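You operate a simulated robot arm through the tools that you are given. There is no shell and no other tool.

You run a simulated robot arm. Do the job below in one go: nothing can be reset, and whatever is moved stays where it is left.

## Task
Switch the glue warmer off, then stir the blue pot marked glue smooth.
Fine: it stands in the well; use the stick with green handle and lay it back on its rest; put the lid on again; all pots and the black knob stay.

Only the result counts: the job must be done as asked and must still hold three seconds after the hand-in. Knocking over, shifting, dropping, spilling or breaking anything else fails it. Lids that push on must go on centred and level and be pressed home; caps that screw on are set level and turned clockwise until they are tight.

## Robot
A 7-joint arm with a two-finger parallel gripper on a trunk, on a base that drives. Base frame: it is fixed to the floor where the robot stands at the start and does not move with it; the origin is under the middle of the robot, x ahead of it, y to its left, z up. Units: mm, rad, N and s.
With the tool pointing down near the work surface it reaches from about 300 to 660 mm from the robot's upright axis, wherever it stands. Its first joint turns from -2.897 to 2.897 rad. Places, roughly: black knob of the glue warmer [-800, 2200, 1000]; blue pot marked chalk, blue pot marked glue, blue  [-750, 1750, 1000]; stick with green handle (19x3x3 cm) [-1000, 1900, 1000]; top of bench with grey top [-500, 1900, 900]; white button of the glue warmer [-900, 2100, 1000]. Payload 1.57 kg.
Tool frame: the origin (TCP) lies between the finger pads and is the grasp point; the fingertips stand 30 mm ahead of it; z points along the fingers, y is the line along which they close. Largest opening 80 mm; finger width 17, thickness 12; the body of the gripper, 40 by 82 mm, starts 80 mm behind the TCP.
Orientation is told as [roll, pitch, yaw] about the base's x, y, z axes, in that order, counted from this pose: with the fingers straight down and closing along the base's y, the tool's x points along the base's -x, its y along +y and its z along -z.

## Interface
- The arm moves only by the tool drive_tool. Its argument "rows" is a list of rows, each a list of 3 entries, a list of its own where there are three numbers: the opening in per cent of the stroke, from 0 (shut) to 100 (fully open), then the shift along the tool's x, y, z in units of 50 mm (1.0 is 50 mm), then the turn, a rotation vector about the tool's x, y, z in units of 6 degrees (1.0 is 6 degrees). In form: [[fingers, [tx, ty, tz], [rx, ry, rz]], ...]. A call has 1 to 20 rows; each row shifts and turns the commanded pose from where the row before left it, along the tool's axes as they then stand. A call with a number of a shift or a turn outside -1 to 1 is refused whole. Each row takes 0.2 s and may step no farther than 50 mm and 0.15 rad from the row before; otherwise, or with a gripper value out of range, the whole call is refused. A pose out of reach is approached as far as the arm can. The call stops where the force on the tool passes 40 N (or 10 N more than at its start, if that is more) or the arm is blocked; 0.2 s more then pass. Each finger travels about 72 mm/s and halts on what it meets, pressing with about 27 N; the grip force reading is that of the motor and also rises with nothing between the fingers. The clock runs only during rows and for 0.2 s after the last one: add rows that do not move to give the fingers time. The reply holds the time, the measured pose of the TCP, the force on the tool along the base axes, the opening and the grip force, in the units named above and with some noise, with the torque about the TCP (base axes, N m) and any sound that the robot's microphone picked up.
- Cameras (640 x 400 px; columns grow to the right, rows downward): "scene" is now at [247.3, 18.6, 1468]; the picture's right is [0.25, -0.97, 0.00], its down [-0.70, -0.18, -0.69] and it looks along [0.67, 0.17, -0.72] (base axes); focal length 269 px, centre (320, 200). "wrist" rides on the gripper at [72, -7, -122] in the tool frame; the picture's right is [0.09, 1.00, 0.00], its down [-0.84, 0.08, -0.54] and it looks along [-0.54, 0.05, 0.84] (tool axes); focal length 238 px, centre (320, 200). There is no depth. A picture from a camera that has moved, and an enlarged one, comes with that camera's place and axes in the base frame and with its lens.
- grab_frame(camera): a new picture of that camera. No time passes.
- move_column(by): slides the trunk up (or, below 0, down) by that many mm; the arm and the scene camera ride with it, the base frame stays. It gives what a move gives, with no picture.
- drive_base(legs): drives the robot by 1 to 6 legs, each [ahead, left, turn to the left] in mm, mm and rad, along the robot's own axes; the way and the turn of a leg run together, so that a leg with both is an arc; at most 1500 mm and 3.142 rad a leg. The arm and the cameras ride along, it lands a little off, and it stops where it bumps. It gives what a move gives.
- pan_tilt(pan, tilt): turns the head with the scene camera to pan (to the left, within 1.501 rad either way) and tilt (down, from -0.506 to 1.204), counted from straight ahead of the robot. It gives what a move gives.
- inspect(camera, box): a new picture of the part [left, top, right, bottom] of that camera's present view, enlarged. No time passes.
- finish_job(): hands the job in; it is judged then, once.

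Places have to be worked out from the pictures, the camera data and where the tool is seen. Open the gripper and draw the arm clear of the work before you hand the job in, unless the task says otherwise.

The tools are called after "Call:" as name(argument=value, ...) on one line, values as JSON. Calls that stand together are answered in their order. drive_tool: Moves the arm, as the interface text tells. Its arguments: {"type":"object","properties":{"rows":{"type":"array","items":{"type":"array"}}},"required":["rows"]} The other tools are called the same way: move_column (by) slides the trunk up or down; drive_base (legs) drives the base; pan_tilt (pan, tilt) turns the head that bears the scene camera; grab_frame (camera) takes a picture; inspect (camera, box) takes an enlarged picture of a part of a camera's view; finish_job () hands the job in.

At the start:

```text
t: 0.0
ee_pos: [402.8, 149.4, 1213.7]
tcp_rot: [0.0, 0.0, -0.001]
force: [0.3, -0.6, -0.4]
moment: [0.01, 0.01, 0.0]
width: 80.0
grip_force: 0.1
trunk travel left (down, up): [-700.0, 290.0]
robot x, y, heading: [-1.5, 1.3, 0.003]
head pan, tilt: [0.25, 0.812]
```

scene: 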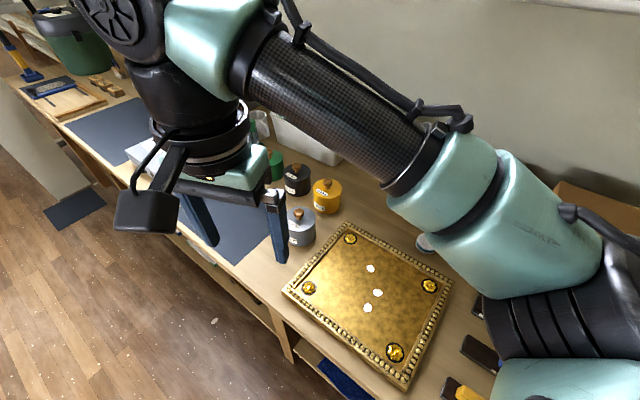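
wrist: 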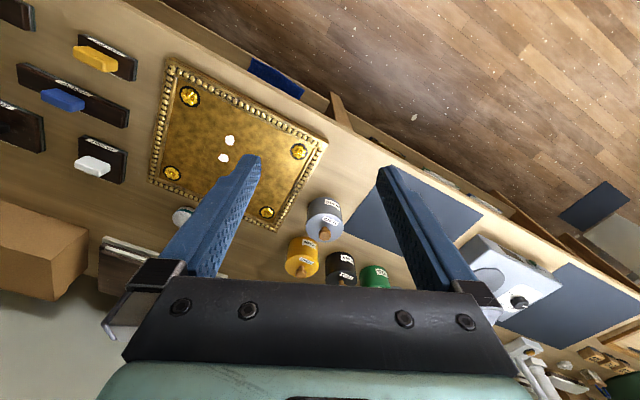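

I start by looking around: the task's bench is to the left and behind (about [-500, 1900]), so I pan the head to the left to see it.

Call:
pan_tilt(pan=1.5, tilt=0.4)

```text
t: 1.4
ee_pos: [402.9, 150.8, 1213.5]
tcp_rot: [-0.001, 0.0, 0.0]
force: [0.0, -0.4, -0.1]
moment: [0.02, 0.02, 0.02]
width: 79.7
grip_force: 0.1
trunk travel left (down, up): [-700.0, 290.0]
robot x, y, heading: [-0.3, -1.9, 0.0]
head pan, tilt: [1.499, 0.4]
```

Now a picture from the head turned left.

Call:
grab_frame(camera="scene")

```text
taken
camera scene: at [176.4, 91.3, 1504.0], right [1.0, -0.07, 0.0], down [-0.03, -0.39, -0.92], along [0.07, 0.92, -0.39], focal length 269 px, centre (320, 200)
```

scene: 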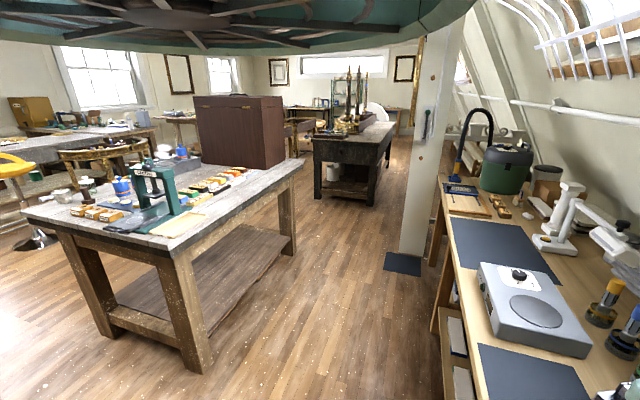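

The grey-topped bench is on the left. I enlarge it to see the things on it.

Call:
inspect(camera="scene", box=[0, 80, 320, 280])

Call:
inspect(camera="scene", box=[40, 130, 200, 250])

```text
2.00 times, centred on (160, 180) of scene
camera zoom: at [176.4, 91.3, 1504.0], right [1.0, -0.07, 0.0], down [-0.03, -0.39, -0.92], along [0.07, 0.92, -0.39], focal length 537 px, centre (640, 240)
```

zoom: 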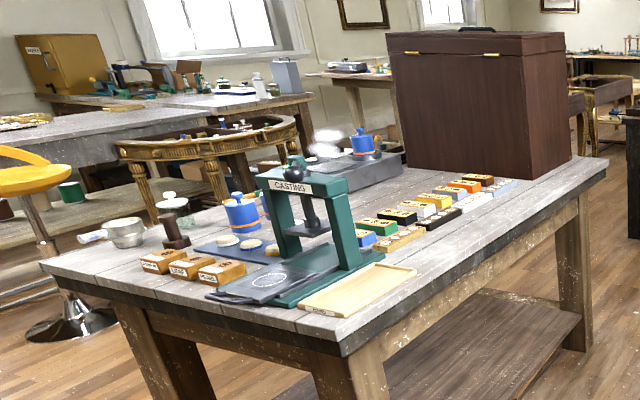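

```text
3.33 times, centred on (120, 190) of scene
camera zoom: at [176.4, 91.3, 1504.0], right [1.0, -0.07, 0.0], down [-0.03, -0.39, -0.92], along [0.07, 0.92, -0.39], focal length 895 px, centre (987, 233)
```

zoom: 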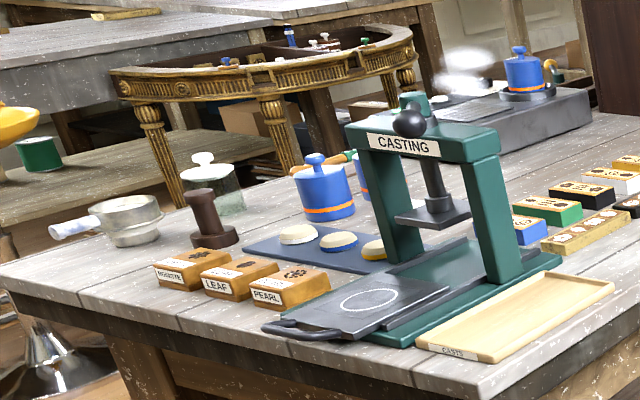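

The glue warmer with the steaming blue pot stands at the far side of the bench, best reached from the back (-x) side. I back off a little, turn left, and then look around for room to drive.

Call:
drive_base(legs=[[-120, 0, 0], [0, 0, 1.57]])

```text
t: 6.5
ee_pos: [-271.9, 401.1, 1213.6]
tcp_rot: [-0.001, 0.001, 1.574]
force: [0.1, -0.6, 0.0]
moment: [0.0, 0.0, -0.01]
width: 79.9
grip_force: 0.0
trunk travel left (down, up): [-700.0, 290.0]
robot x, y, heading: [-122.3, 2.7, 1.575]
head pan, tilt: [1.499, 0.4]
```

Turned. Now I look toward -x with the head as it stands.

Call:
grab_frame(camera="scene")

```text
taken
camera scene: at [-214.1, 175.2, 1504.0], right [0.07, 1.0, 0.0], down [0.39, -0.03, -0.92], along [-0.92, 0.06, -0.39], focal length 269 px, centre (320, 200)
```

scene: 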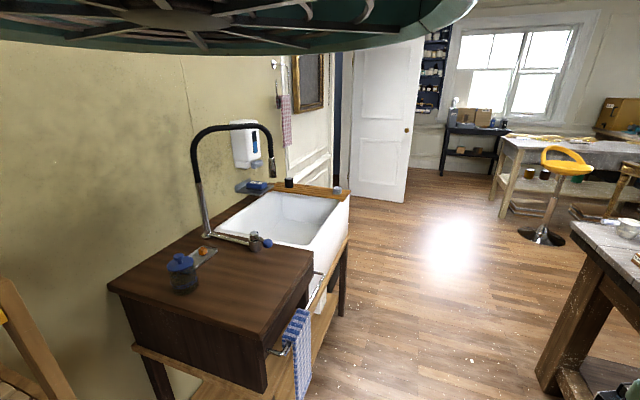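

There is a sink on this side and an open aisle toward -x. I pan toward the bench to see its far side.

Call:
pan_tilt(pan=0.6, tilt=0.35)

Call:
grab_frame(camera="scene")

```text
t: 7.7
ee_pos: [-271.8, 402.3, 1214.6]
tcp_rot: [0.0, 0.0, 1.576]
force: [0.3, -0.2, -0.2]
moment: [0.04, -0.02, 0.02]
width: 80.3
grip_force: 0.0
trunk travel left (down, up): [-700.0, 290.0]
robot x, y, heading: [-121.3, 2.3, 1.571]
head pan, tilt: [0.6, 0.351]
```

```text
taken
camera scene: at [-174.6, 245.5, 1508.5], right [0.82, 0.57, 0.0], down [0.2, -0.28, -0.94], along [-0.53, 0.77, -0.34], focal length 269 px, centre (320, 200)
```

scene: 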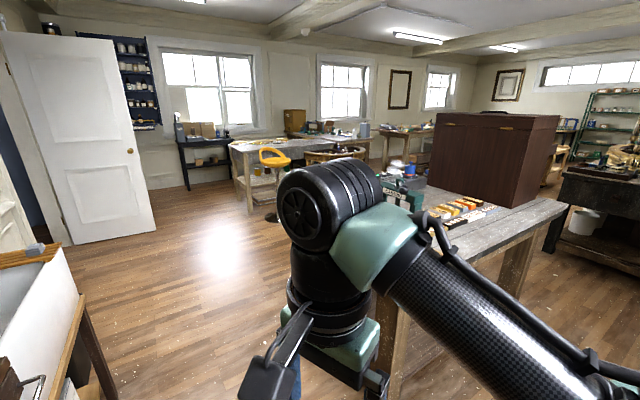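

The aisle between the sink and the bench looks about 1 m wide and the far side of the bench is free. I drive into the middle of the aisle, turn to look along it, and move on partway.

Call:
drive_base(legs=[[302, -124, 0], [0, 0, 1.18], [900, 0, 0]])

Call:
pan_tilt(pan=-1.0, tilt=0.5)

Call:
grab_frame(camera="scene")

```text
t: 17.2
ee_pos: [-1264.8, 669.0, 1214.5]
tcp_rot: [0.0, 0.0, 2.742]
force: [-0.3, 0.4, 0.8]
moment: [-0.01, -0.01, 0.03]
width: 80.1
grip_force: 0.1
trunk travel left (down, up): [-700.0, 290.0]
robot x, y, heading: [-837.8, 654.2, 2.745]
head pan, tilt: [0.6, 0.351]
```

```text
t: 18.8
ee_pos: [-1265.5, 669.5, 1213.8]
tcp_rot: [0.0, -0.001, 2.744]
force: [0.8, 0.9, 0.3]
moment: [-0.02, -0.01, 0.0]
width: 79.8
grip_force: 0.1
trunk travel left (down, up): [-700.0, 290.0]
robot x, y, heading: [-838.7, 649.9, 2.745]
head pan, tilt: [-1.0, 0.499]
```

```text
taken
camera scene: at [-1008.4, 806.4, 1494.9], right [0.98, 0.17, 0.0], down [0.08, -0.47, -0.88], along [-0.15, 0.86, -0.48], focal length 269 px, centre (320, 200)
```

scene: 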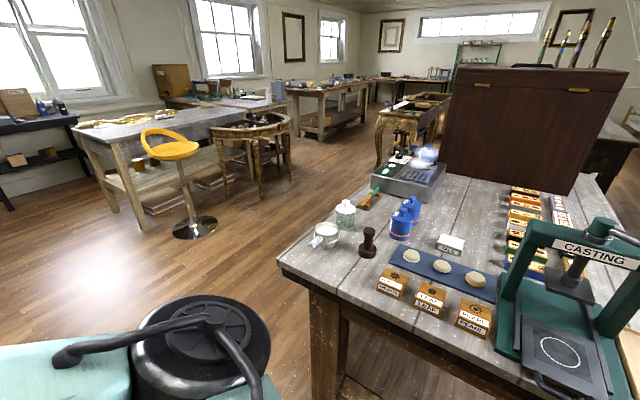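

Good view of the bench: warmer, blue pots, green-handled stick, funnel, glass jar. I enlarge that area.

Call:
inspect(camera="scene", box=[290, 120, 490, 260])

Call:
inspect(camera="scene", box=[350, 130, 450, 200])

```text
2.86 times, centred on (390, 190) of scene
camera zoom: at [-1008.4, 806.4, 1494.9], right [0.98, 0.17, 0.0], down [0.08, -0.47, -0.88], along [-0.15, 0.86, -0.48], focal length 767 px, centre (120, 229)
```

zoom: 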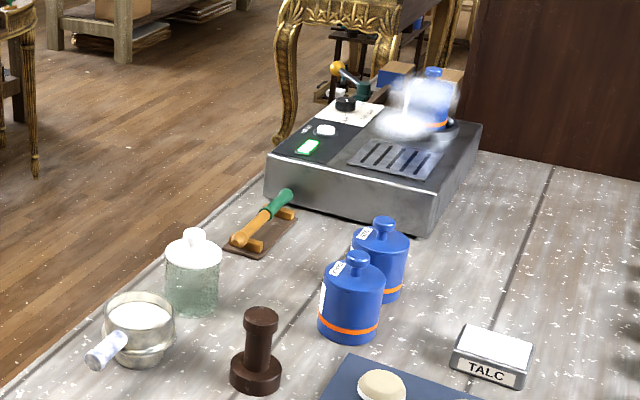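

```text
5.71 times, centred on (400, 165) of scene
camera zoom: at [-1008.4, 806.4, 1494.9], right [0.98, 0.17, 0.0], down [0.08, -0.47, -0.88], along [-0.15, 0.86, -0.48], focal length 1535 px, centre (-137, 400)
```

zoom: 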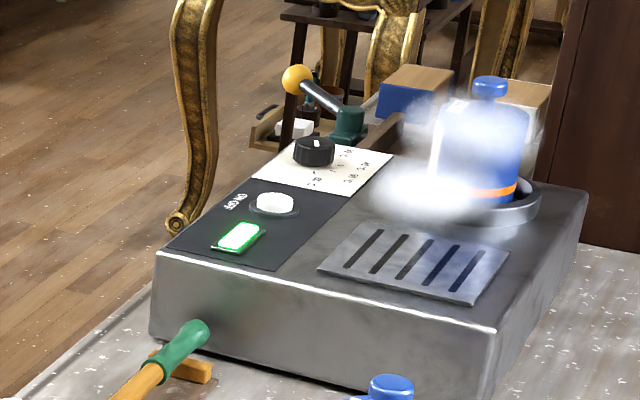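

The warmer's green lamp is lit, the white ON/OFF button is beside it, and a blue pot stands in the well. The far side has free floor, so I drive round the corner to the long far side of the bench.

Call:
drive_base(legs=[[1090, 0, 0], [0, 0, -1.571], [1150, 0, 0]])

Call:
pan_tilt(pan=-1.5, tilt=0.6)

Call:
grab_frame(camera="scene")

```text
t: 33.8
ee_pos: [-1381.5, 2564.7, 1214.1]
tcp_rot: [-0.001, 0.0, 1.168]
force: [1.0, -0.2, 0.1]
moment: [0.03, -0.02, -0.01]
width: 80.0
grip_force: 0.0
trunk travel left (down, up): [-700.0, 290.0]
robot x, y, heading: [-1399.6, 2136.2, 1.165]
head pan, tilt: [-1.0, 0.499]
```

```text
t: 34.7
ee_pos: [-1381.0, 2565.1, 1214.3]
tcp_rot: [0.0, 0.0, 1.167]
force: [-0.2, -0.5, -0.1]
moment: [-0.03, 0.01, 0.0]
width: 80.0
grip_force: 0.0
trunk travel left (down, up): [-700.0, 290.0]
robot x, y, heading: [-1399.1, 2138.5, 1.163]
head pan, tilt: [-1.499, 0.6]
```

```text
taken
camera scene: at [-1250.3, 2263.0, 1485.8], right [-0.32, -0.95, 0.0], down [-0.53, 0.18, -0.83], along [0.78, -0.27, -0.56], focal length 269 px, centre (320, 200)
```

scene: 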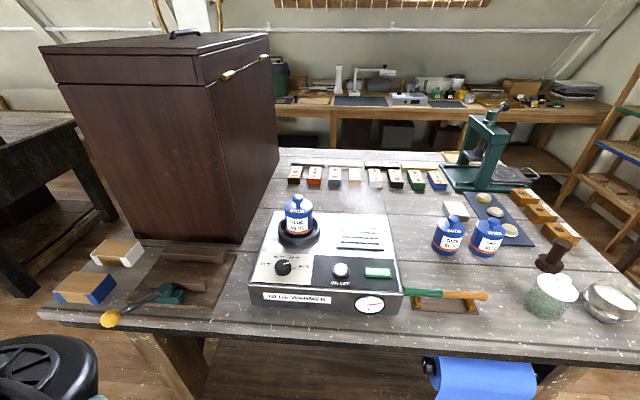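

Now the warmer faces me. I enlarge the warmer, pots and stick to read the labels and get positions.

Call:
inspect(camera="scene", box=[240, 180, 400, 280])

Call:
inspect(camera="scene", box=[380, 220, 540, 320])

Call:
inspect(camera="scene", box=[230, 240, 390, 340])

```text
4.00 times, centred on (320, 230) of scene
camera zoom: at [-1250.3, 2263.0, 1485.8], right [-0.32, -0.95, 0.0], down [-0.53, 0.18, -0.83], along [0.78, -0.27, -0.56], focal length 1074 px, centre (320, 80)
```

zoom: 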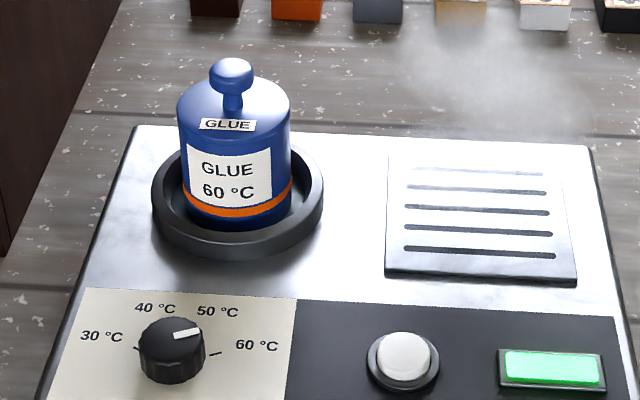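

```text
4.00 times, centred on (460, 270) of scene
camera zoom: at [-1250.3, 2263.0, 1485.8], right [-0.32, -0.95, 0.0], down [-0.53, 0.18, -0.83], along [0.78, -0.27, -0.56], focal length 1074 px, centre (-240, -80)
```

zoom: 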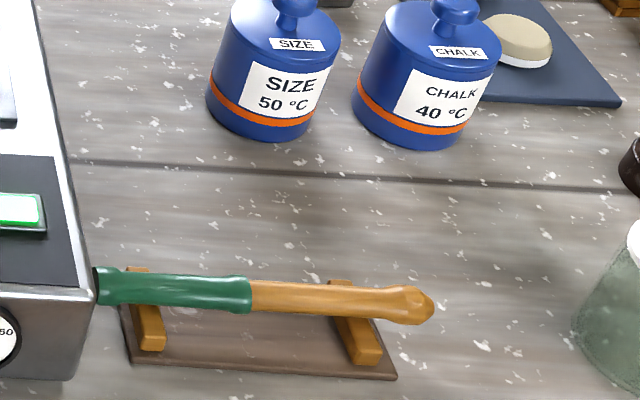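

```text
4.00 times, centred on (310, 290) of scene
camera zoom: at [-1250.3, 2263.0, 1485.8], right [-0.32, -0.95, 0.0], down [-0.53, 0.18, -0.83], along [0.78, -0.27, -0.56], focal length 1074 px, centre (360, -160)
```

zoom: 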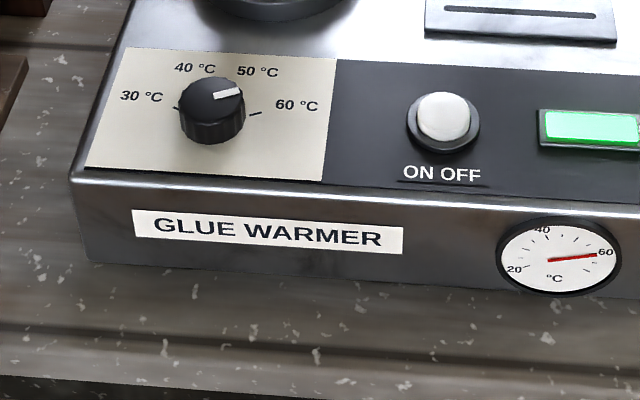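

The pot in the well is marked GLUE; I triangulate its lid knob to about (-707, 2137, 1111), the white button top to (-877, 2086, 1014), the stick along y 1767–1950 at z≈957, and bench top ≈925. I turn to face the bench and step a bit closer.

Call:
drive_base(legs=[[0, 0, -1.567], [60, 114, 0]])

Call:
pan_tilt(pan=0.0, tilt=0.9)

Call:
grab_frame(camera="scene")

Call:
grab_frame(camera="wrist")

```text
t: 39.8
ee_pos: [-871.7, 2199.4, 1213.1]
tcp_rot: [0.001, 0.0, -0.399]
force: [-0.4, 0.6, 0.3]
moment: [-0.01, 0.0, -0.02]
width: 79.8
grip_force: 0.0
trunk travel left (down, up): [-700.0, 290.0]
robot x, y, heading: [-1297.8, 2216.2, -0.401]
head pan, tilt: [-1.499, 0.6]
```

```text
t: 41.4
ee_pos: [-872.1, 2199.3, 1214.2]
tcp_rot: [0.001, -0.001, -0.4]
force: [-0.3, 0.1, 0.3]
moment: [-0.02, 0.0, -0.01]
width: 80.1
grip_force: 0.0
trunk travel left (down, up): [-700.0, 290.0]
robot x, y, heading: [-1301.3, 2218.4, -0.4]
head pan, tilt: [0.0, 0.901]
```

```text
taken
camera scene: at [-1075.2, 2120.7, 1461.0], right [-0.39, -0.92, 0.0], down [-0.72, 0.31, -0.62], along [0.57, -0.24, -0.78], focal length 269 px, centre (320, 200)
```

scene: 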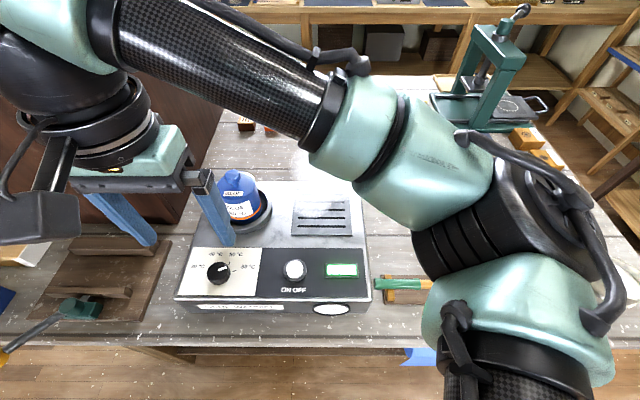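

```text
taken
camera wrist: at [-941.9, 2221.5, 1335.9], right [0.3, 0.95, 0.0], down [0.8, -0.25, 0.54], along [0.52, -0.16, -0.84], focal length 238 px, centre (320, 200)
```

wrist: 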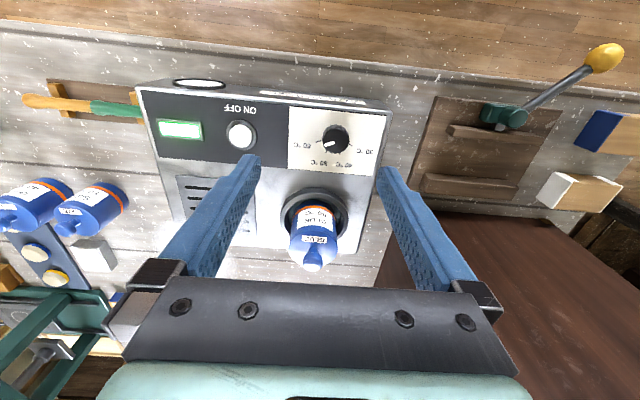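

Both cameras agree on the button at about (-878, 2086, 1014). I shut the gripper and move above the button, stopping some 30 mm above contact.

Call:
drive_tool(rows=[[0, [-0.257, -0.709, 0], [0, 0, 0]], [0, [-0.257, -0.709, 0], [0, 0, 0]], [0, [-0.257, -0.709, 0], [0, 0, 0]], [0, [0, 0, 0.6], [0, 0, 0]], [0, [0, 0, 0.6], [0, 0, 0]], [0, [0, 0, 0.6], [0, 0, 0]], [0, [0, 0, 0.6], [0, 0, 0]], [0, [0, 0, 0.3], [0, 0, 0]], [0, [0, 0, 0], [0, 0, 0]], [0, [0, 0, 0], [0, 0, 0]]])

Call:
grab_frame(camera="wrist")

Call:
grab_frame(camera="scene")

```text
t: 43.6
ee_pos: [-877.9, 2087.6, 1079.7]
tcp_rot: [0.0, 0.001, -0.399]
force: [-0.3, -1.0, -0.2]
moment: [0.01, 0.0, -0.01]
width: 0.1
grip_force: 21.5
trunk travel left (down, up): [-700.0, 290.0]
robot x, y, heading: [-1298.7, 2218.6, -0.396]
head pan, tilt: [0.0, 0.901]
```

```text
taken
camera wrist: at [-947.5, 2108.6, 1201.5], right [0.3, 0.95, 0.0], down [0.8, -0.25, 0.54], along [0.52, -0.16, -0.84], focal length 238 px, centre (320, 200)
```

wrist: 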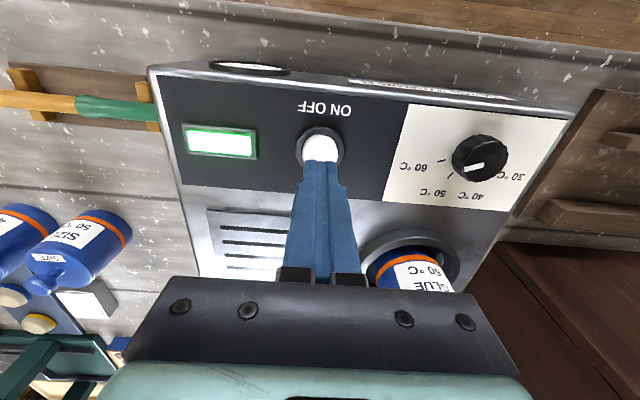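

```text
taken
camera scene: at [-1075.2, 2120.8, 1461.0], right [-0.39, -0.92, 0.0], down [-0.72, 0.3, -0.62], along [0.57, -0.24, -0.78], focal length 269 px, centre (320, 200)
```

scene: 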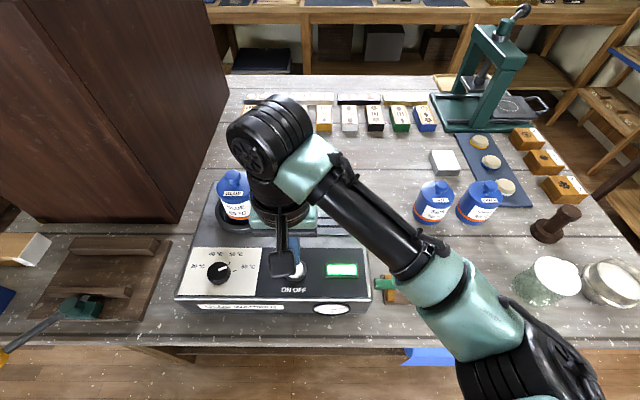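

The shut fingertips are about 36 mm above the button and nearly centred. I lower them with small steps at the end and watch the force and any click.

Call:
drive_tool(rows=[[0, [0.06, 0, 0.3], [0, 0, 0]], [0, [0, 0, 0.2], [0, 0, 0]], [0, [0, 0, 0.1], [0, 0, 0]], [0, [0, 0, 0.04], [0, 0, 0]], [0, [0, 0, 0.04], [0, 0, 0]], [0, [0, 0, 0.04], [0, 0, 0]]])

```text
t: 45.0
ee_pos: [-879.9, 2087.3, 1043.6]
tcp_rot: [0.0, -0.004, -0.4]
force: [1.0, 1.1, 6.1]
moment: [0.05, -0.01, 0.04]
width: 0.0
grip_force: 21.5
trunk travel left (down, up): [-700.0, 290.0]
robot x, y, heading: [-1301.3, 2220.0, -0.399]
head pan, tilt: [0.0, 0.901]
heard: click
```

A click was heard with 6 N on the tip. I lift off and check the lamp.

Call:
drive_tool(rows=[[0, [0, 0, -0.5], [0, 0, 0]], [0, [0, 0, -0.6], [0, 0, 0]], [0, [0, 0, -0.6], [0, 0, 0]], [0, [0, 0, -0.8], [0, 0, 0]]])

Call:
grab_frame(camera="wrist")

Call:
inspect(camera="scene", box=[170, 230, 410, 330])

```text
t: 46.0
ee_pos: [-882.1, 2087.9, 1167.1]
tcp_rot: [-0.001, 0.0, -0.397]
force: [0.0, -0.2, -0.1]
moment: [0.04, -0.01, 0.0]
width: 0.0
grip_force: 21.6
trunk travel left (down, up): [-700.0, 290.0]
robot x, y, heading: [-1305.3, 2216.5, -0.398]
head pan, tilt: [0.0, 0.901]
```

```text
taken
camera wrist: at [-951.5, 2110.1, 1290.0], right [0.3, 0.95, 0.0], down [0.8, -0.25, 0.54], along [0.52, -0.16, -0.84], focal length 238 px, centre (320, 200)
```

wrist: 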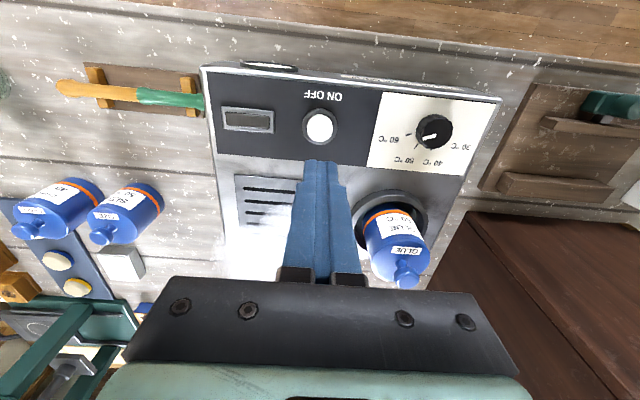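

```text
2.67 times, centred on (290, 280) of scene
camera zoom: at [-1075.5, 2121.0, 1461.0], right [-0.39, -0.92, 0.0], down [-0.72, 0.3, -0.62], along [0.57, -0.24, -0.78], focal length 716 px, centre (400, -13)
```

zoom: 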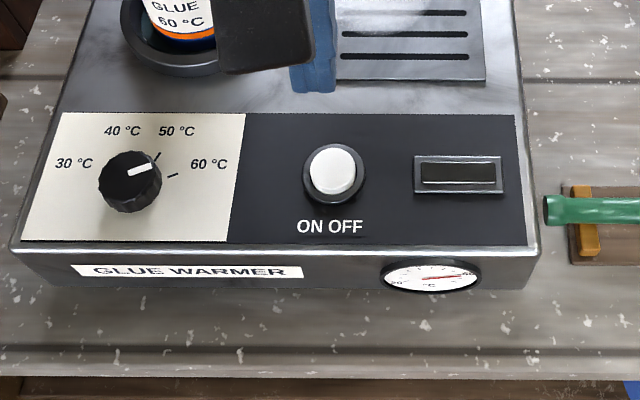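

The lamp is dark: the warmer is off. Next I move above the glue pot's lid knob at about (-708, 2137) with the fingers opened.

Call:
drive_tool(rows=[[75, [-0.565, 0.4516, -0.06], [0, 0, 0]], [75, [-0.565, 0.4516, -0.06], [0, 0, 0]], [75, [-0.565, 0.4516, -0.06], [0, 0, 0]], [75, [-0.565, 0.4516, -0.06], [0, 0, 0]], [75, [-0.565, 0.4516, -0.06], [0, 0, 0]], [75, [0, 0, 0], [0, 0, 0]], [75, [0, 0, 0], [0, 0, 0]]])

Call:
grab_frame(camera="wrist")

Call:
grab_frame(camera="scene")

```text
t: 47.6
ee_pos: [-706.8, 2137.9, 1182.4]
tcp_rot: [-0.001, -0.002, -0.398]
force: [-0.1, 0.9, 0.6]
moment: [-0.03, -0.02, 0.02]
width: 60.0
grip_force: 0.0
trunk travel left (down, up): [-700.0, 290.0]
robot x, y, heading: [-1300.9, 2215.5, -0.401]
head pan, tilt: [0.0, 0.901]
```

```text
taken
camera wrist: at [-776.9, 2159.0, 1303.9], right [0.3, 0.95, 0.0], down [0.8, -0.25, 0.54], along [0.52, -0.16, -0.84], focal length 238 px, centre (320, 200)
```

wrist: 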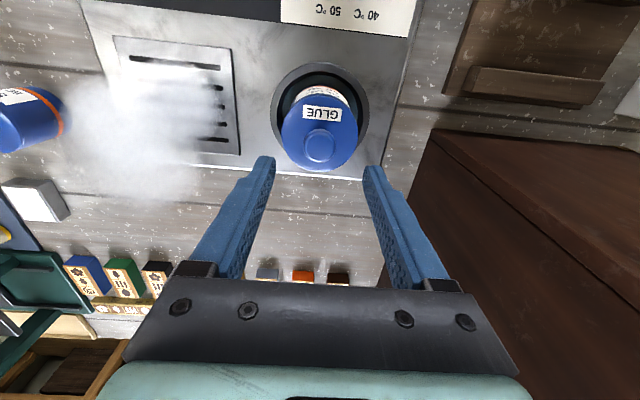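

```text
taken
camera scene: at [-1074.9, 2121.1, 1461.0], right [-0.39, -0.92, 0.0], down [-0.72, 0.3, -0.62], along [0.57, -0.24, -0.78], focal length 269 px, centre (320, 200)
```

scene: 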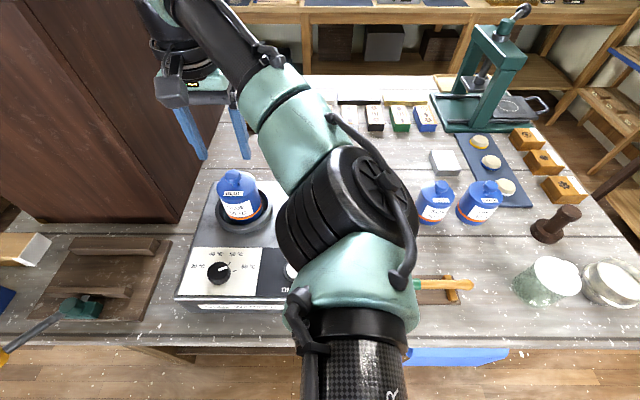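

The lid knob sits at about (-709, 2137), nearly under the tool. I lower around the knob, stopping with the tips about 1083, before closing.

Call:
drive_tool(rows=[[75, [0.03, -0.025, 0.4], [0, 0, 0]], [75, [0, 0, 0.4], [0, 0, 0]], [75, [0, 0, 0.3], [0, 0, 0]], [75, [0, 0, 0.15], [0, 0, 0]], [75, [0, 0, 0.1], [0, 0, 0]], [75, [0, 0, 0], [0, 0, 0]]])

Call:
grab_frame(camera="wrist")

Call:
inspect(camera="scene", box=[160, 80, 320, 240])

```text
t: 49.0
ee_pos: [-709.4, 2136.5, 1116.5]
tcp_rot: [0.0, -0.002, -0.4]
force: [0.0, -0.4, 5.0]
moment: [-0.01, -0.02, -0.01]
width: 60.0
grip_force: 0.0
trunk travel left (down, up): [-700.0, 290.0]
robot x, y, heading: [-1304.2, 2218.6, -0.398]
head pan, tilt: [0.0, 0.901]
```

```text
taken
camera wrist: at [-778.9, 2158.5, 1238.1], right [0.3, 0.95, 0.0], down [0.8, -0.25, 0.54], along [0.52, -0.16, -0.84], focal length 238 px, centre (320, 200)
```

wrist: 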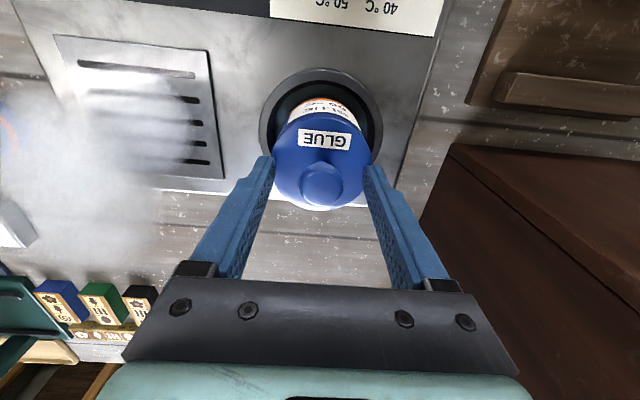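

```text
2.50 times, centred on (240, 160) of scene
camera zoom: at [-1075.6, 2120.7, 1461.2], right [-0.39, -0.92, 0.0], down [-0.72, 0.3, -0.62], along [0.57, -0.24, -0.78], focal length 671 px, centre (520, 300)
```

zoom: 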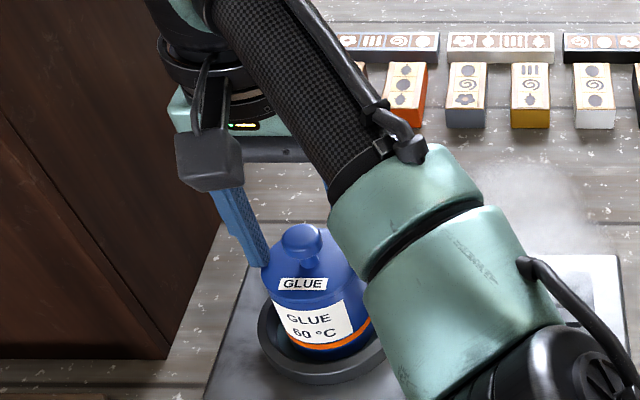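

The tips just touch the lid's shoulder (5 N). I raise 3 mm and close on the knob.

Call:
drive_tool(rows=[[75, [0, 0, -0.06], [0, 0, 0]], [40, [0, 0, 0], [0, 0, 0]], [0, [0, 0, 0], [0, 0, 0]], [0, [0, 0, 0], [0, 0, 0]], [0, [0, 0, 0], [0, 0, 0]]])

Call:
grab_frame(camera="wrist")

```text
t: 50.2
ee_pos: [-709.0, 2137.0, 1118.2]
tcp_rot: [0.0, -0.001, -0.4]
force: [-0.8, 0.2, 0.6]
moment: [-0.01, 0.01, 0.01]
width: 25.3
grip_force: 27.4
trunk travel left (down, up): [-700.0, 290.0]
robot x, y, heading: [-1300.4, 2217.5, -0.401]
head pan, tilt: [0.0, 0.901]
heard: snap
```

```text
taken
camera wrist: at [-778.6, 2158.7, 1240.5], right [0.3, 0.95, 0.0], down [0.8, -0.25, 0.54], along [0.52, -0.16, -0.84], focal length 238 px, centre (320, 200)
```

wrist: 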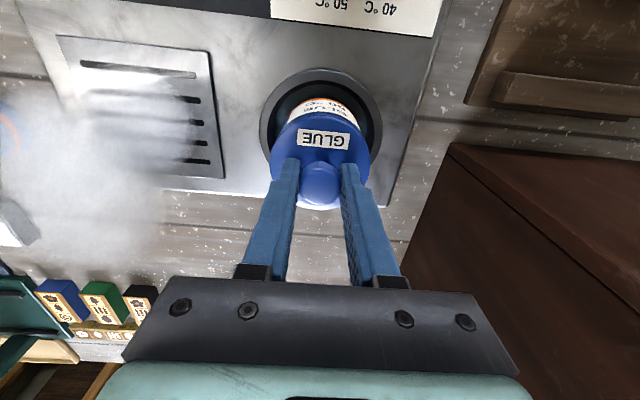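

The knob is held (25 mm wide). A "snap" was heard, so the lid may be a snap fit; I pull up in small steps and watch the force.

Call:
drive_tool(rows=[[0, [0, 0, -0.04], [0, 0, 0]], [0, [0, 0, -0.04], [0, 0, 0]], [0, [0, 0, -0.04], [0, 0, 0]], [0, [0, 0, -0.04], [0, 0, 0]]])

Call:
grab_frame(camera="wrist")

Call:
inspect(camera="scene", box=[160, 80, 320, 240])

```text
t: 51.2
ee_pos: [-708.8, 2135.9, 1126.8]
tcp_rot: [0.001, 0.0, -0.399]
force: [-0.3, -0.9, 0.5]
moment: [0.02, 0.01, 0.0]
width: 25.2
grip_force: 27.3
trunk travel left (down, up): [-700.0, 290.0]
robot x, y, heading: [-1296.2, 2220.0, -0.4]
head pan, tilt: [0.0, 0.901]
```

```text
taken
camera wrist: at [-778.8, 2158.7, 1248.7], right [0.3, 0.95, 0.0], down [0.8, -0.25, 0.54], along [0.52, -0.16, -0.84], focal length 238 px, centre (320, 200)
```

wrist: 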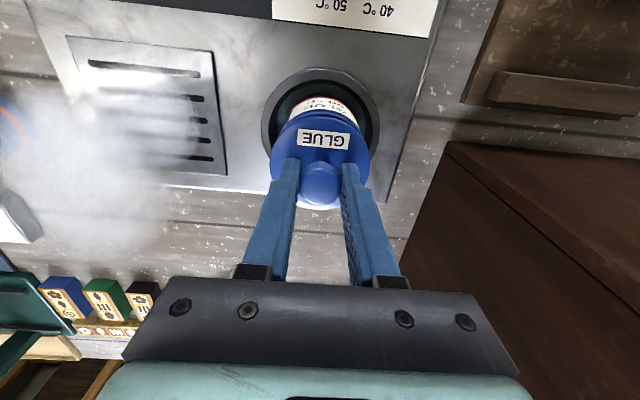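

```text
2.50 times, centred on (240, 160) of scene
camera zoom: at [-1075.2, 2120.8, 1461.0], right [-0.39, -0.92, 0.0], down [-0.72, 0.3, -0.62], along [0.57, -0.24, -0.78], focal length 671 px, centre (520, 300)
```

zoom: 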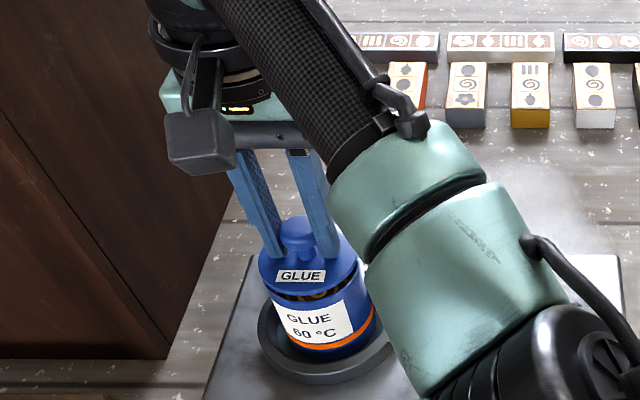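

The lid comes off freely and the pot stays in its well (a gap shows between lid and pot). I lift it higher and look into the pot.

Call:
drive_tool(rows=[[0, [0, 0, -0.2], [0, 0, 0]], [0, [0, 0, -0.4], [0, 0, 0]], [0, [0, 0, -0.5], [0, 0, 0]], [0, [0, 0, -0.5], [0, 0, 0]], [0, [0, 0, 0], [0, 0, 0]]])

Call:
grab_frame(camera="wrist")

Call:
inspect(camera="scene", box=[160, 100, 320, 260])

```text
t: 52.4
ee_pos: [-708.5, 2137.4, 1206.5]
tcp_rot: [0.0, 0.001, -0.4]
force: [-0.3, 0.2, -0.6]
moment: [0.02, -0.01, 0.03]
width: 25.4
grip_force: 27.4
trunk travel left (down, up): [-700.0, 290.0]
robot x, y, heading: [-1296.5, 2218.1, -0.407]
head pan, tilt: [0.0, 0.901]
```

```text
taken
camera wrist: at [-778.5, 2158.2, 1328.6], right [0.3, 0.95, 0.0], down [0.8, -0.25, 0.54], along [0.52, -0.16, -0.84], focal length 238 px, centre (320, 200)
```

wrist: 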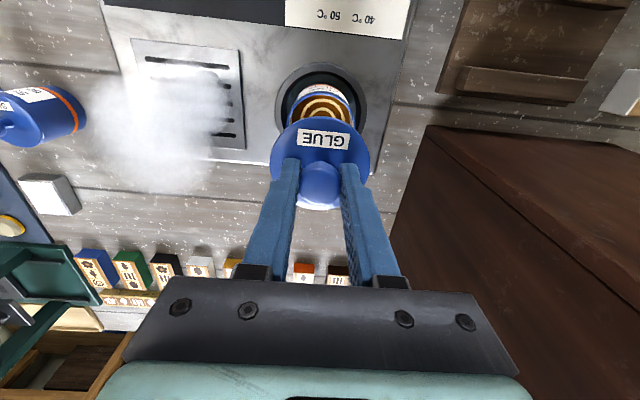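

```text
2.50 times, centred on (240, 180) of scene
camera zoom: at [-1075.0, 2120.8, 1460.9], right [-0.39, -0.92, 0.0], down [-0.72, 0.3, -0.62], along [0.57, -0.24, -0.78], focal length 671 px, centre (520, 250)
```

zoom: 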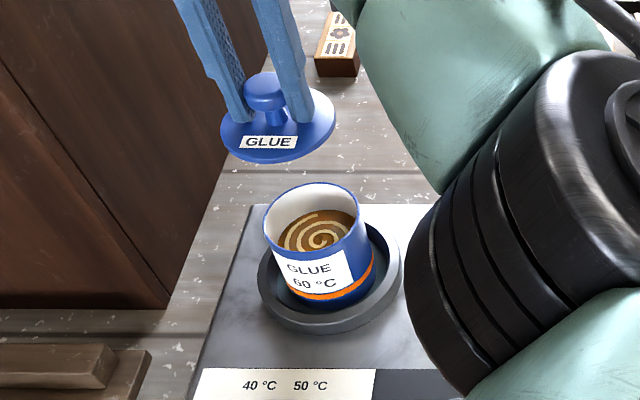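

The open pot shows brown glue with pale swirls. I carry the lid over to the free bench patch at about (-841, 1852) between the warmer and the SIZE pot, staying high first.

Call:
drive_tool(rows=[[0, [0.027, -0.787, 0], [0, 0, 0]], [0, [0.027, -0.787, 0], [0, 0, 0]], [0, [0.027, -0.787, 0], [0, 0, 0]], [0, [0.027, -0.787, 0], [0, 0, 0]], [0, [0.027, -0.787, 0], [0, 0, 0]], [0, [0.027, -0.787, 0], [0, 0, 0]], [0, [0.027, -0.787, 0], [0, 0, 0]], [0, [0.027, -0.787, 0], [0, 0, 0]], [0, [0, 0, 0], [0, 0, 0]]])

Call:
grab_frame(camera="wrist")

Call:
grab_frame(camera="scene")

```text
t: 54.4
ee_pos: [-841.7, 1851.2, 1208.8]
tcp_rot: [-0.001, 0.0, -0.4]
force: [0.0, -0.2, -0.1]
moment: [-0.02, -0.01, -0.01]
width: 25.4
grip_force: 26.7
trunk travel left (down, up): [-700.0, 290.0]
robot x, y, heading: [-1302.2, 2218.1, -0.403]
head pan, tilt: [0.0, 0.901]
```

```text
taken
camera wrist: at [-911.3, 1872.9, 1329.8], right [0.3, 0.95, 0.0], down [0.8, -0.25, 0.54], along [0.52, -0.17, -0.84], focal length 238 px, centre (320, 200)
```

wrist: 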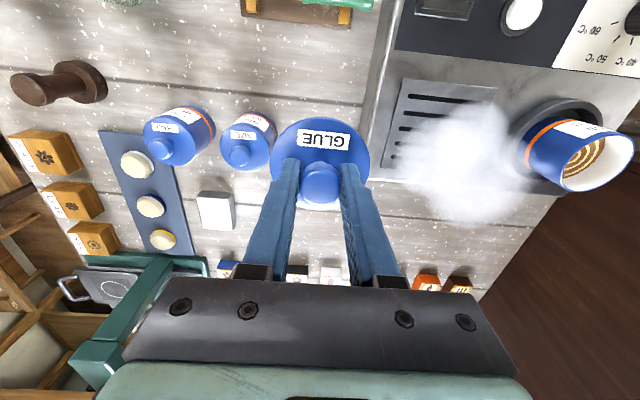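

```text
taken
camera scene: at [-1074.9, 2121.2, 1461.0], right [-0.39, -0.92, 0.0], down [-0.72, 0.3, -0.62], along [0.57, -0.24, -0.78], focal length 269 px, centre (320, 200)
```

scene: 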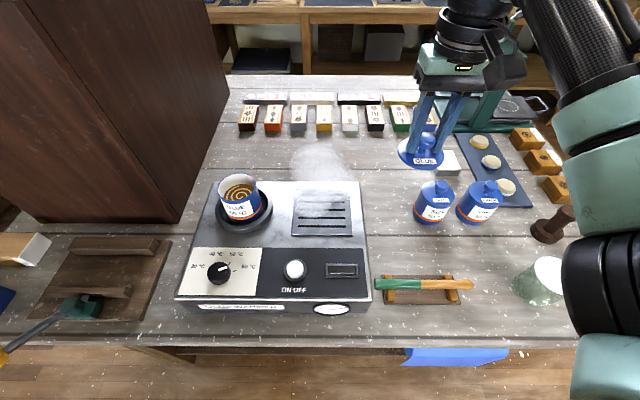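

The lid's landing patch between warmer and SIZE pot looks clear. Before lowering, I check where the elbow is relative to the glass jar on the right.

Call:
pan_tilt(pan=-0.8, tilt=0.9)

Call:
grab_frame(camera="scene")

```text
t: 55.5
ee_pos: [-842.3, 1851.6, 1208.9]
tcp_rot: [0.001, -0.001, -0.397]
force: [0.1, 0.1, 0.1]
moment: [-0.03, 0.0, 0.03]
width: 25.2
grip_force: 26.9
trunk travel left (down, up): [-700.0, 290.0]
robot x, y, heading: [-1299.1, 2217.6, -0.401]
head pan, tilt: [-0.799, 0.901]
```

```text
taken
camera scene: at [-1117.2, 2079.8, 1461.0], right [-0.93, -0.36, 0.0], down [-0.29, 0.73, -0.62], along [0.23, -0.58, -0.78], focal length 269 px, centre (320, 200)
```

scene: 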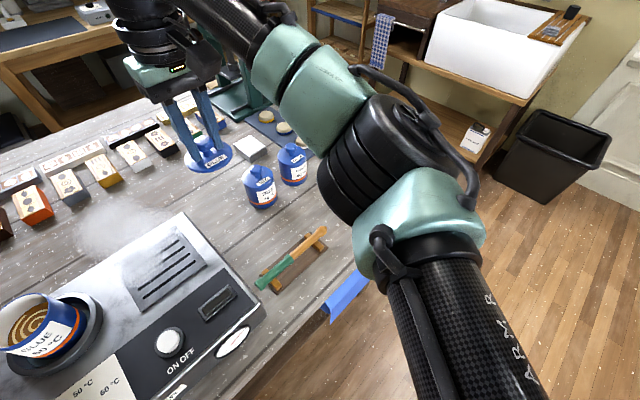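

The elbow hangs low (about z 1180) and out over the stick/jar side, so lowering the arm now could bring it down on things. I raise the trunk so that the elbow stays high when the tool goes down.

Call:
move_column(by=240)

Call:
grab_frame(camera="scene")

```text
t: 58.0
ee_pos: [-841.3, 1851.6, 1447.6]
tcp_rot: [-0.001, -0.001, -0.4]
force: [-0.2, 0.1, -0.3]
moment: [0.0, 0.0, 0.0]
width: 25.4
grip_force: 27.4
trunk travel left (down, up): [-940.0, 50.0]
robot x, y, heading: [-1299.6, 2218.5, -0.401]
head pan, tilt: [-0.799, 0.901]
```

```text
taken
camera scene: at [-1117.2, 2079.8, 1701.0], right [-0.93, -0.36, 0.0], down [-0.28, 0.73, -0.62], along [0.23, -0.58, -0.78], focal length 269 px, centre (320, 200)
```

scene: 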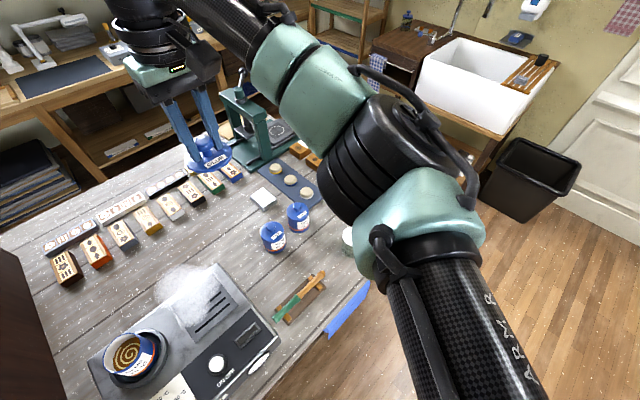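

Now I lower the tool 240 mm again in the raised stance and see how the elbow sits.

Call:
drive_tool(rows=[[0, [0, 0, 0.6], [0, 0, 0]], [0, [0, 0, 0.8], [0, 0, 0]], [0, [0, 0, 0.8], [0, 0, 0]], [0, [0, 0, 0.8], [0, 0, 0]], [0, [0, 0, 0.8], [0, 0, 0]], [0, [0, 0, 0.8], [0, 0, 0]], [0, [0, 0, 0.6], [0, 0, 0]], [0, [0, 0, 0], [0, 0, 0]]])

Call:
grab_frame(camera="scene")

```text
t: 59.8
ee_pos: [-841.5, 1851.1, 1188.8]
tcp_rot: [0.0, 0.0, -0.4]
force: [0.3, 0.0, -1.0]
moment: [-0.03, 0.04, -0.01]
width: 25.2
grip_force: 27.3
trunk travel left (down, up): [-940.0, 50.0]
robot x, y, heading: [-1300.4, 2218.9, -0.4]
head pan, tilt: [-0.799, 0.901]
```

```text
taken
camera scene: at [-1117.5, 2079.8, 1701.0], right [-0.93, -0.36, 0.0], down [-0.28, 0.73, -0.62], along [0.23, -0.58, -0.78], focal length 269 px, centre (320, 200)
```

scene: 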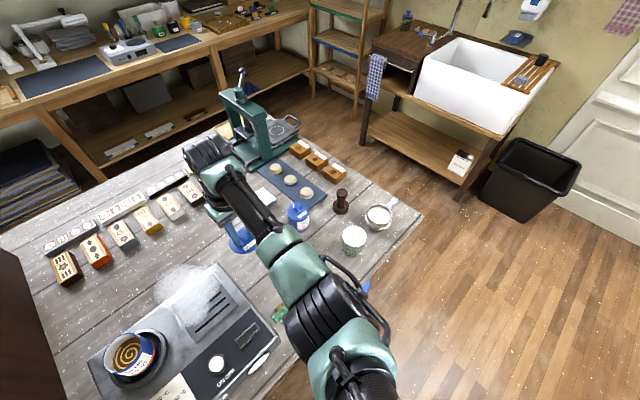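

The elbow is now high (about z 1350) and clear. I lower the lid toward the bench, stopping a little above expected contact.

Call:
drive_tool(rows=[[0, [0, 0, 0.75], [0, 0, 0]], [0, [0, 0, 0.75], [0, 0, 0]], [0, [0, 0, 0.75], [0, 0, 0]], [0, [0, 0, 0.75], [0, 0, 0]], [0, [0, 0, 0.7], [0, 0, 0]], [0, [0, 0, 0], [0, 0, 0]]])

Call:
pan_tilt(pan=-0.2, tilt=0.95)

Call:
grab_frame(camera="scene")

Call:
grab_frame(camera="wrist")

```text
t: 61.2
ee_pos: [-854.8, 1866.7, 1018.1]
tcp_rot: [-0.001, -0.002, -0.401]
force: [-0.5, 0.1, 0.4]
moment: [-0.01, 0.01, -0.01]
width: 25.2
grip_force: 26.7
out of reach, approached as far as the arm can: row 4, 5
trunk travel left (down, up): [-940.0, 50.0]
robot x, y, heading: [-1303.6, 2218.1, -0.401]
head pan, tilt: [-0.799, 0.901]
```

```text
t: 62.2
ee_pos: [-854.9, 1867.2, 1018.6]
tcp_rot: [0.0, 0.0, -0.4]
force: [-0.3, -0.4, -0.8]
moment: [0.01, -0.03, 0.0]
width: 25.6
grip_force: 26.9
trunk travel left (down, up): [-940.0, 50.0]
robot x, y, heading: [-1300.1, 2216.8, -0.4]
head pan, tilt: [-0.201, 0.949]
```

```text
taken
camera scene: at [-1084.8, 2108.9, 1697.4], right [-0.57, -0.82, 0.0], down [-0.67, 0.46, -0.58], along [0.48, -0.33, -0.81], focal length 269 px, centre (320, 200)
```

scene: 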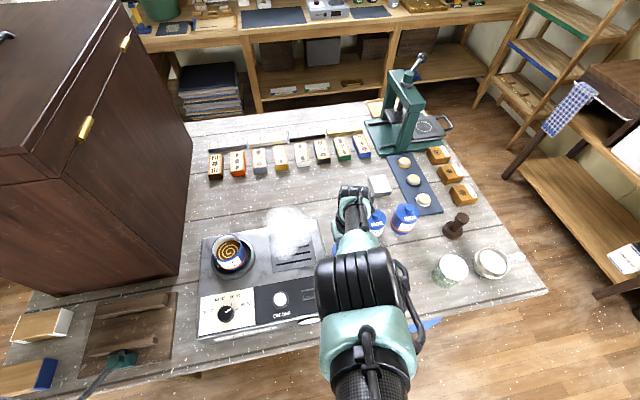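

```text
taken
camera wrist: at [-925.1, 1890.0, 1140.4], right [0.3, 0.95, 0.0], down [0.8, -0.25, 0.54], along [0.52, -0.16, -0.84], focal length 238 px, centre (320, 200)
```

wrist: 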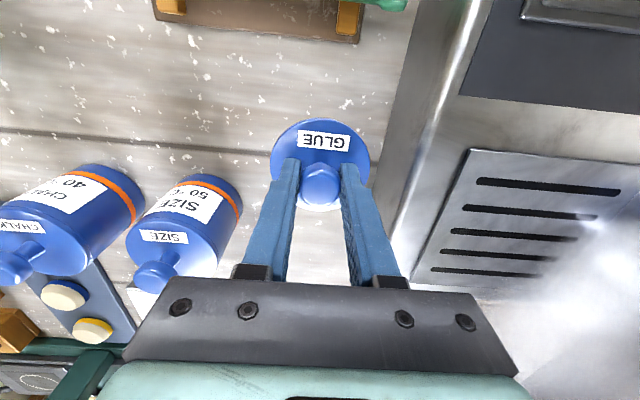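

The arm is at its reach limit at this trunk height. I raise the tool a bit, lower the trunk by 110 mm, and then continue down with reach to spare.

Call:
drive_tool(rows=[[0, [0, 0, -0.7], [0, 0, 0]], [0, [0, 0, -0.8], [0, 0, 0]], [0, [0, 0, 0], [0, 0, 0]]])

Call:
move_column(by=-110)

Call:
grab_frame(camera="scene")

Call:
grab_frame(camera="wrist")

```text
t: 63.0
ee_pos: [-830.6, 1847.7, 1077.1]
tcp_rot: [0.0, 0.004, -0.399]
force: [-0.3, -0.8, 0.4]
moment: [0.01, -0.02, 0.02]
width: 25.6
grip_force: 27.5
out of reach, approached as far as the arm can: row 1, 2
trunk travel left (down, up): [-940.0, 50.0]
robot x, y, heading: [-1301.0, 2218.3, -0.397]
head pan, tilt: [-0.201, 0.949]
```

```text
t: 64.5
ee_pos: [-832.0, 1848.0, 967.8]
tcp_rot: [0.001, 0.0, -0.399]
force: [0.0, -0.2, -0.3]
moment: [-0.03, -0.01, 0.0]
width: 24.9
grip_force: 27.3
trunk travel left (down, up): [-830.0, 160.0]
robot x, y, heading: [-1300.9, 2218.4, -0.398]
head pan, tilt: [-0.201, 0.949]
```

```text
taken
camera scene: at [-1084.8, 2109.1, 1587.4], right [-0.56, -0.83, 0.0], down [-0.67, 0.46, -0.58], along [0.48, -0.33, -0.81], focal length 269 px, centre (320, 200)
```

scene: 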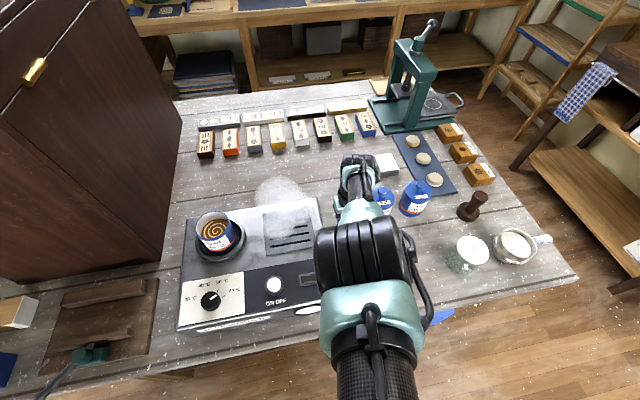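

```text
taken
camera wrist: at [-900.6, 1869.9, 1089.5], right [0.3, 0.95, 0.0], down [0.8, -0.26, 0.54], along [0.51, -0.16, -0.84], focal length 238 px, centre (320, 200)
```

wrist: 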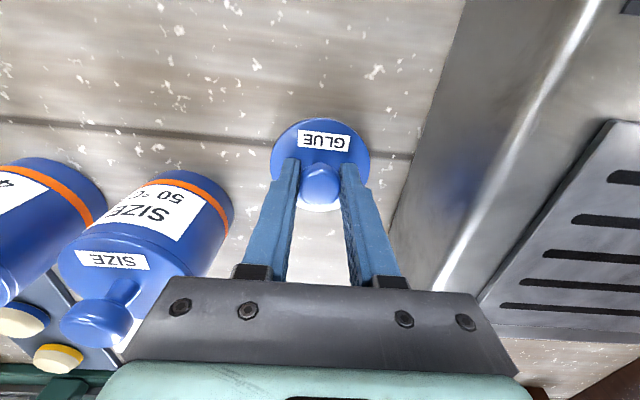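

TCP is at 967.8 with no contact yet; the lid hovers just above the bench. I lower in 2 mm steps and watch for contact.

Call:
drive_tool(rows=[[0, [0, 0, 0.04], [0, 0, 0]], [0, [0, 0, 0.04], [0, 0, 0]], [0, [0, 0, 0.04], [0, 0, 0]]])

```text
t: 65.3
ee_pos: [-830.6, 1848.6, 964.1]
tcp_rot: [-0.002, -0.003, -0.399]
force: [-0.8, -1.4, 15.1]
moment: [-0.05, 0.1, 0.02]
width: 25.2
grip_force: 27.2
trunk travel left (down, up): [-830.0, 160.0]
robot x, y, heading: [-1298.1, 2219.5, -0.402]
head pan, tilt: [-0.201, 0.949]
```

Contact (15 N): the lid is flat on the bench at TCP z 964. I ease off 1 mm, open the fingers and rise straight up.

Call:
drive_tool(rows=[[0, [0, 0, -0.03], [0, 0, 0]], [60, [0, 0, 0], [0, 0, 0]], [60, [0, 0, 0], [0, 0, 0]], [60, [0, 0, -0.3], [0, 0, 0]], [60, [0, 0, -0.6], [0, 0, 0]], [60, [0, 0, -0.6], [0, 0, 0]], [60, [0, 0, 0], [0, 0, 0]]])

Call:
grab_frame(camera="wrist")

```text
t: 66.9
ee_pos: [-831.2, 1846.8, 1039.4]
tcp_rot: [0.002, 0.004, -0.4]
force: [0.2, 0.2, 0.3]
moment: [0.04, 0.01, -0.02]
width: 47.8
grip_force: 0.0
trunk travel left (down, up): [-830.0, 160.0]
robot x, y, heading: [-1297.4, 2216.8, -0.406]
head pan, tilt: [-0.201, 0.949]
```

```text
taken
camera wrist: at [-900.7, 1869.3, 1160.2], right [0.3, 0.95, 0.0], down [0.8, -0.26, 0.54], along [0.51, -0.16, -0.84], focal length 238 px, centre (320, 200)
```

wrist: 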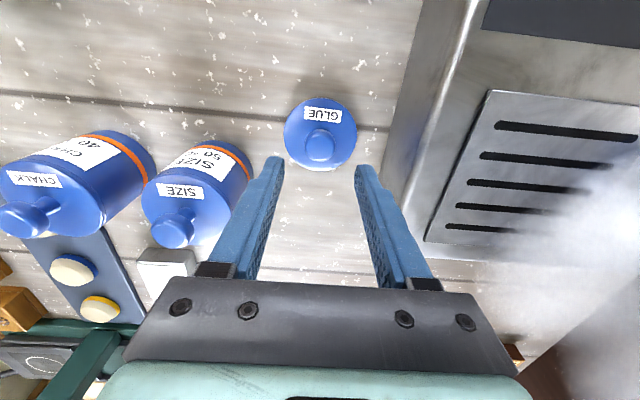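

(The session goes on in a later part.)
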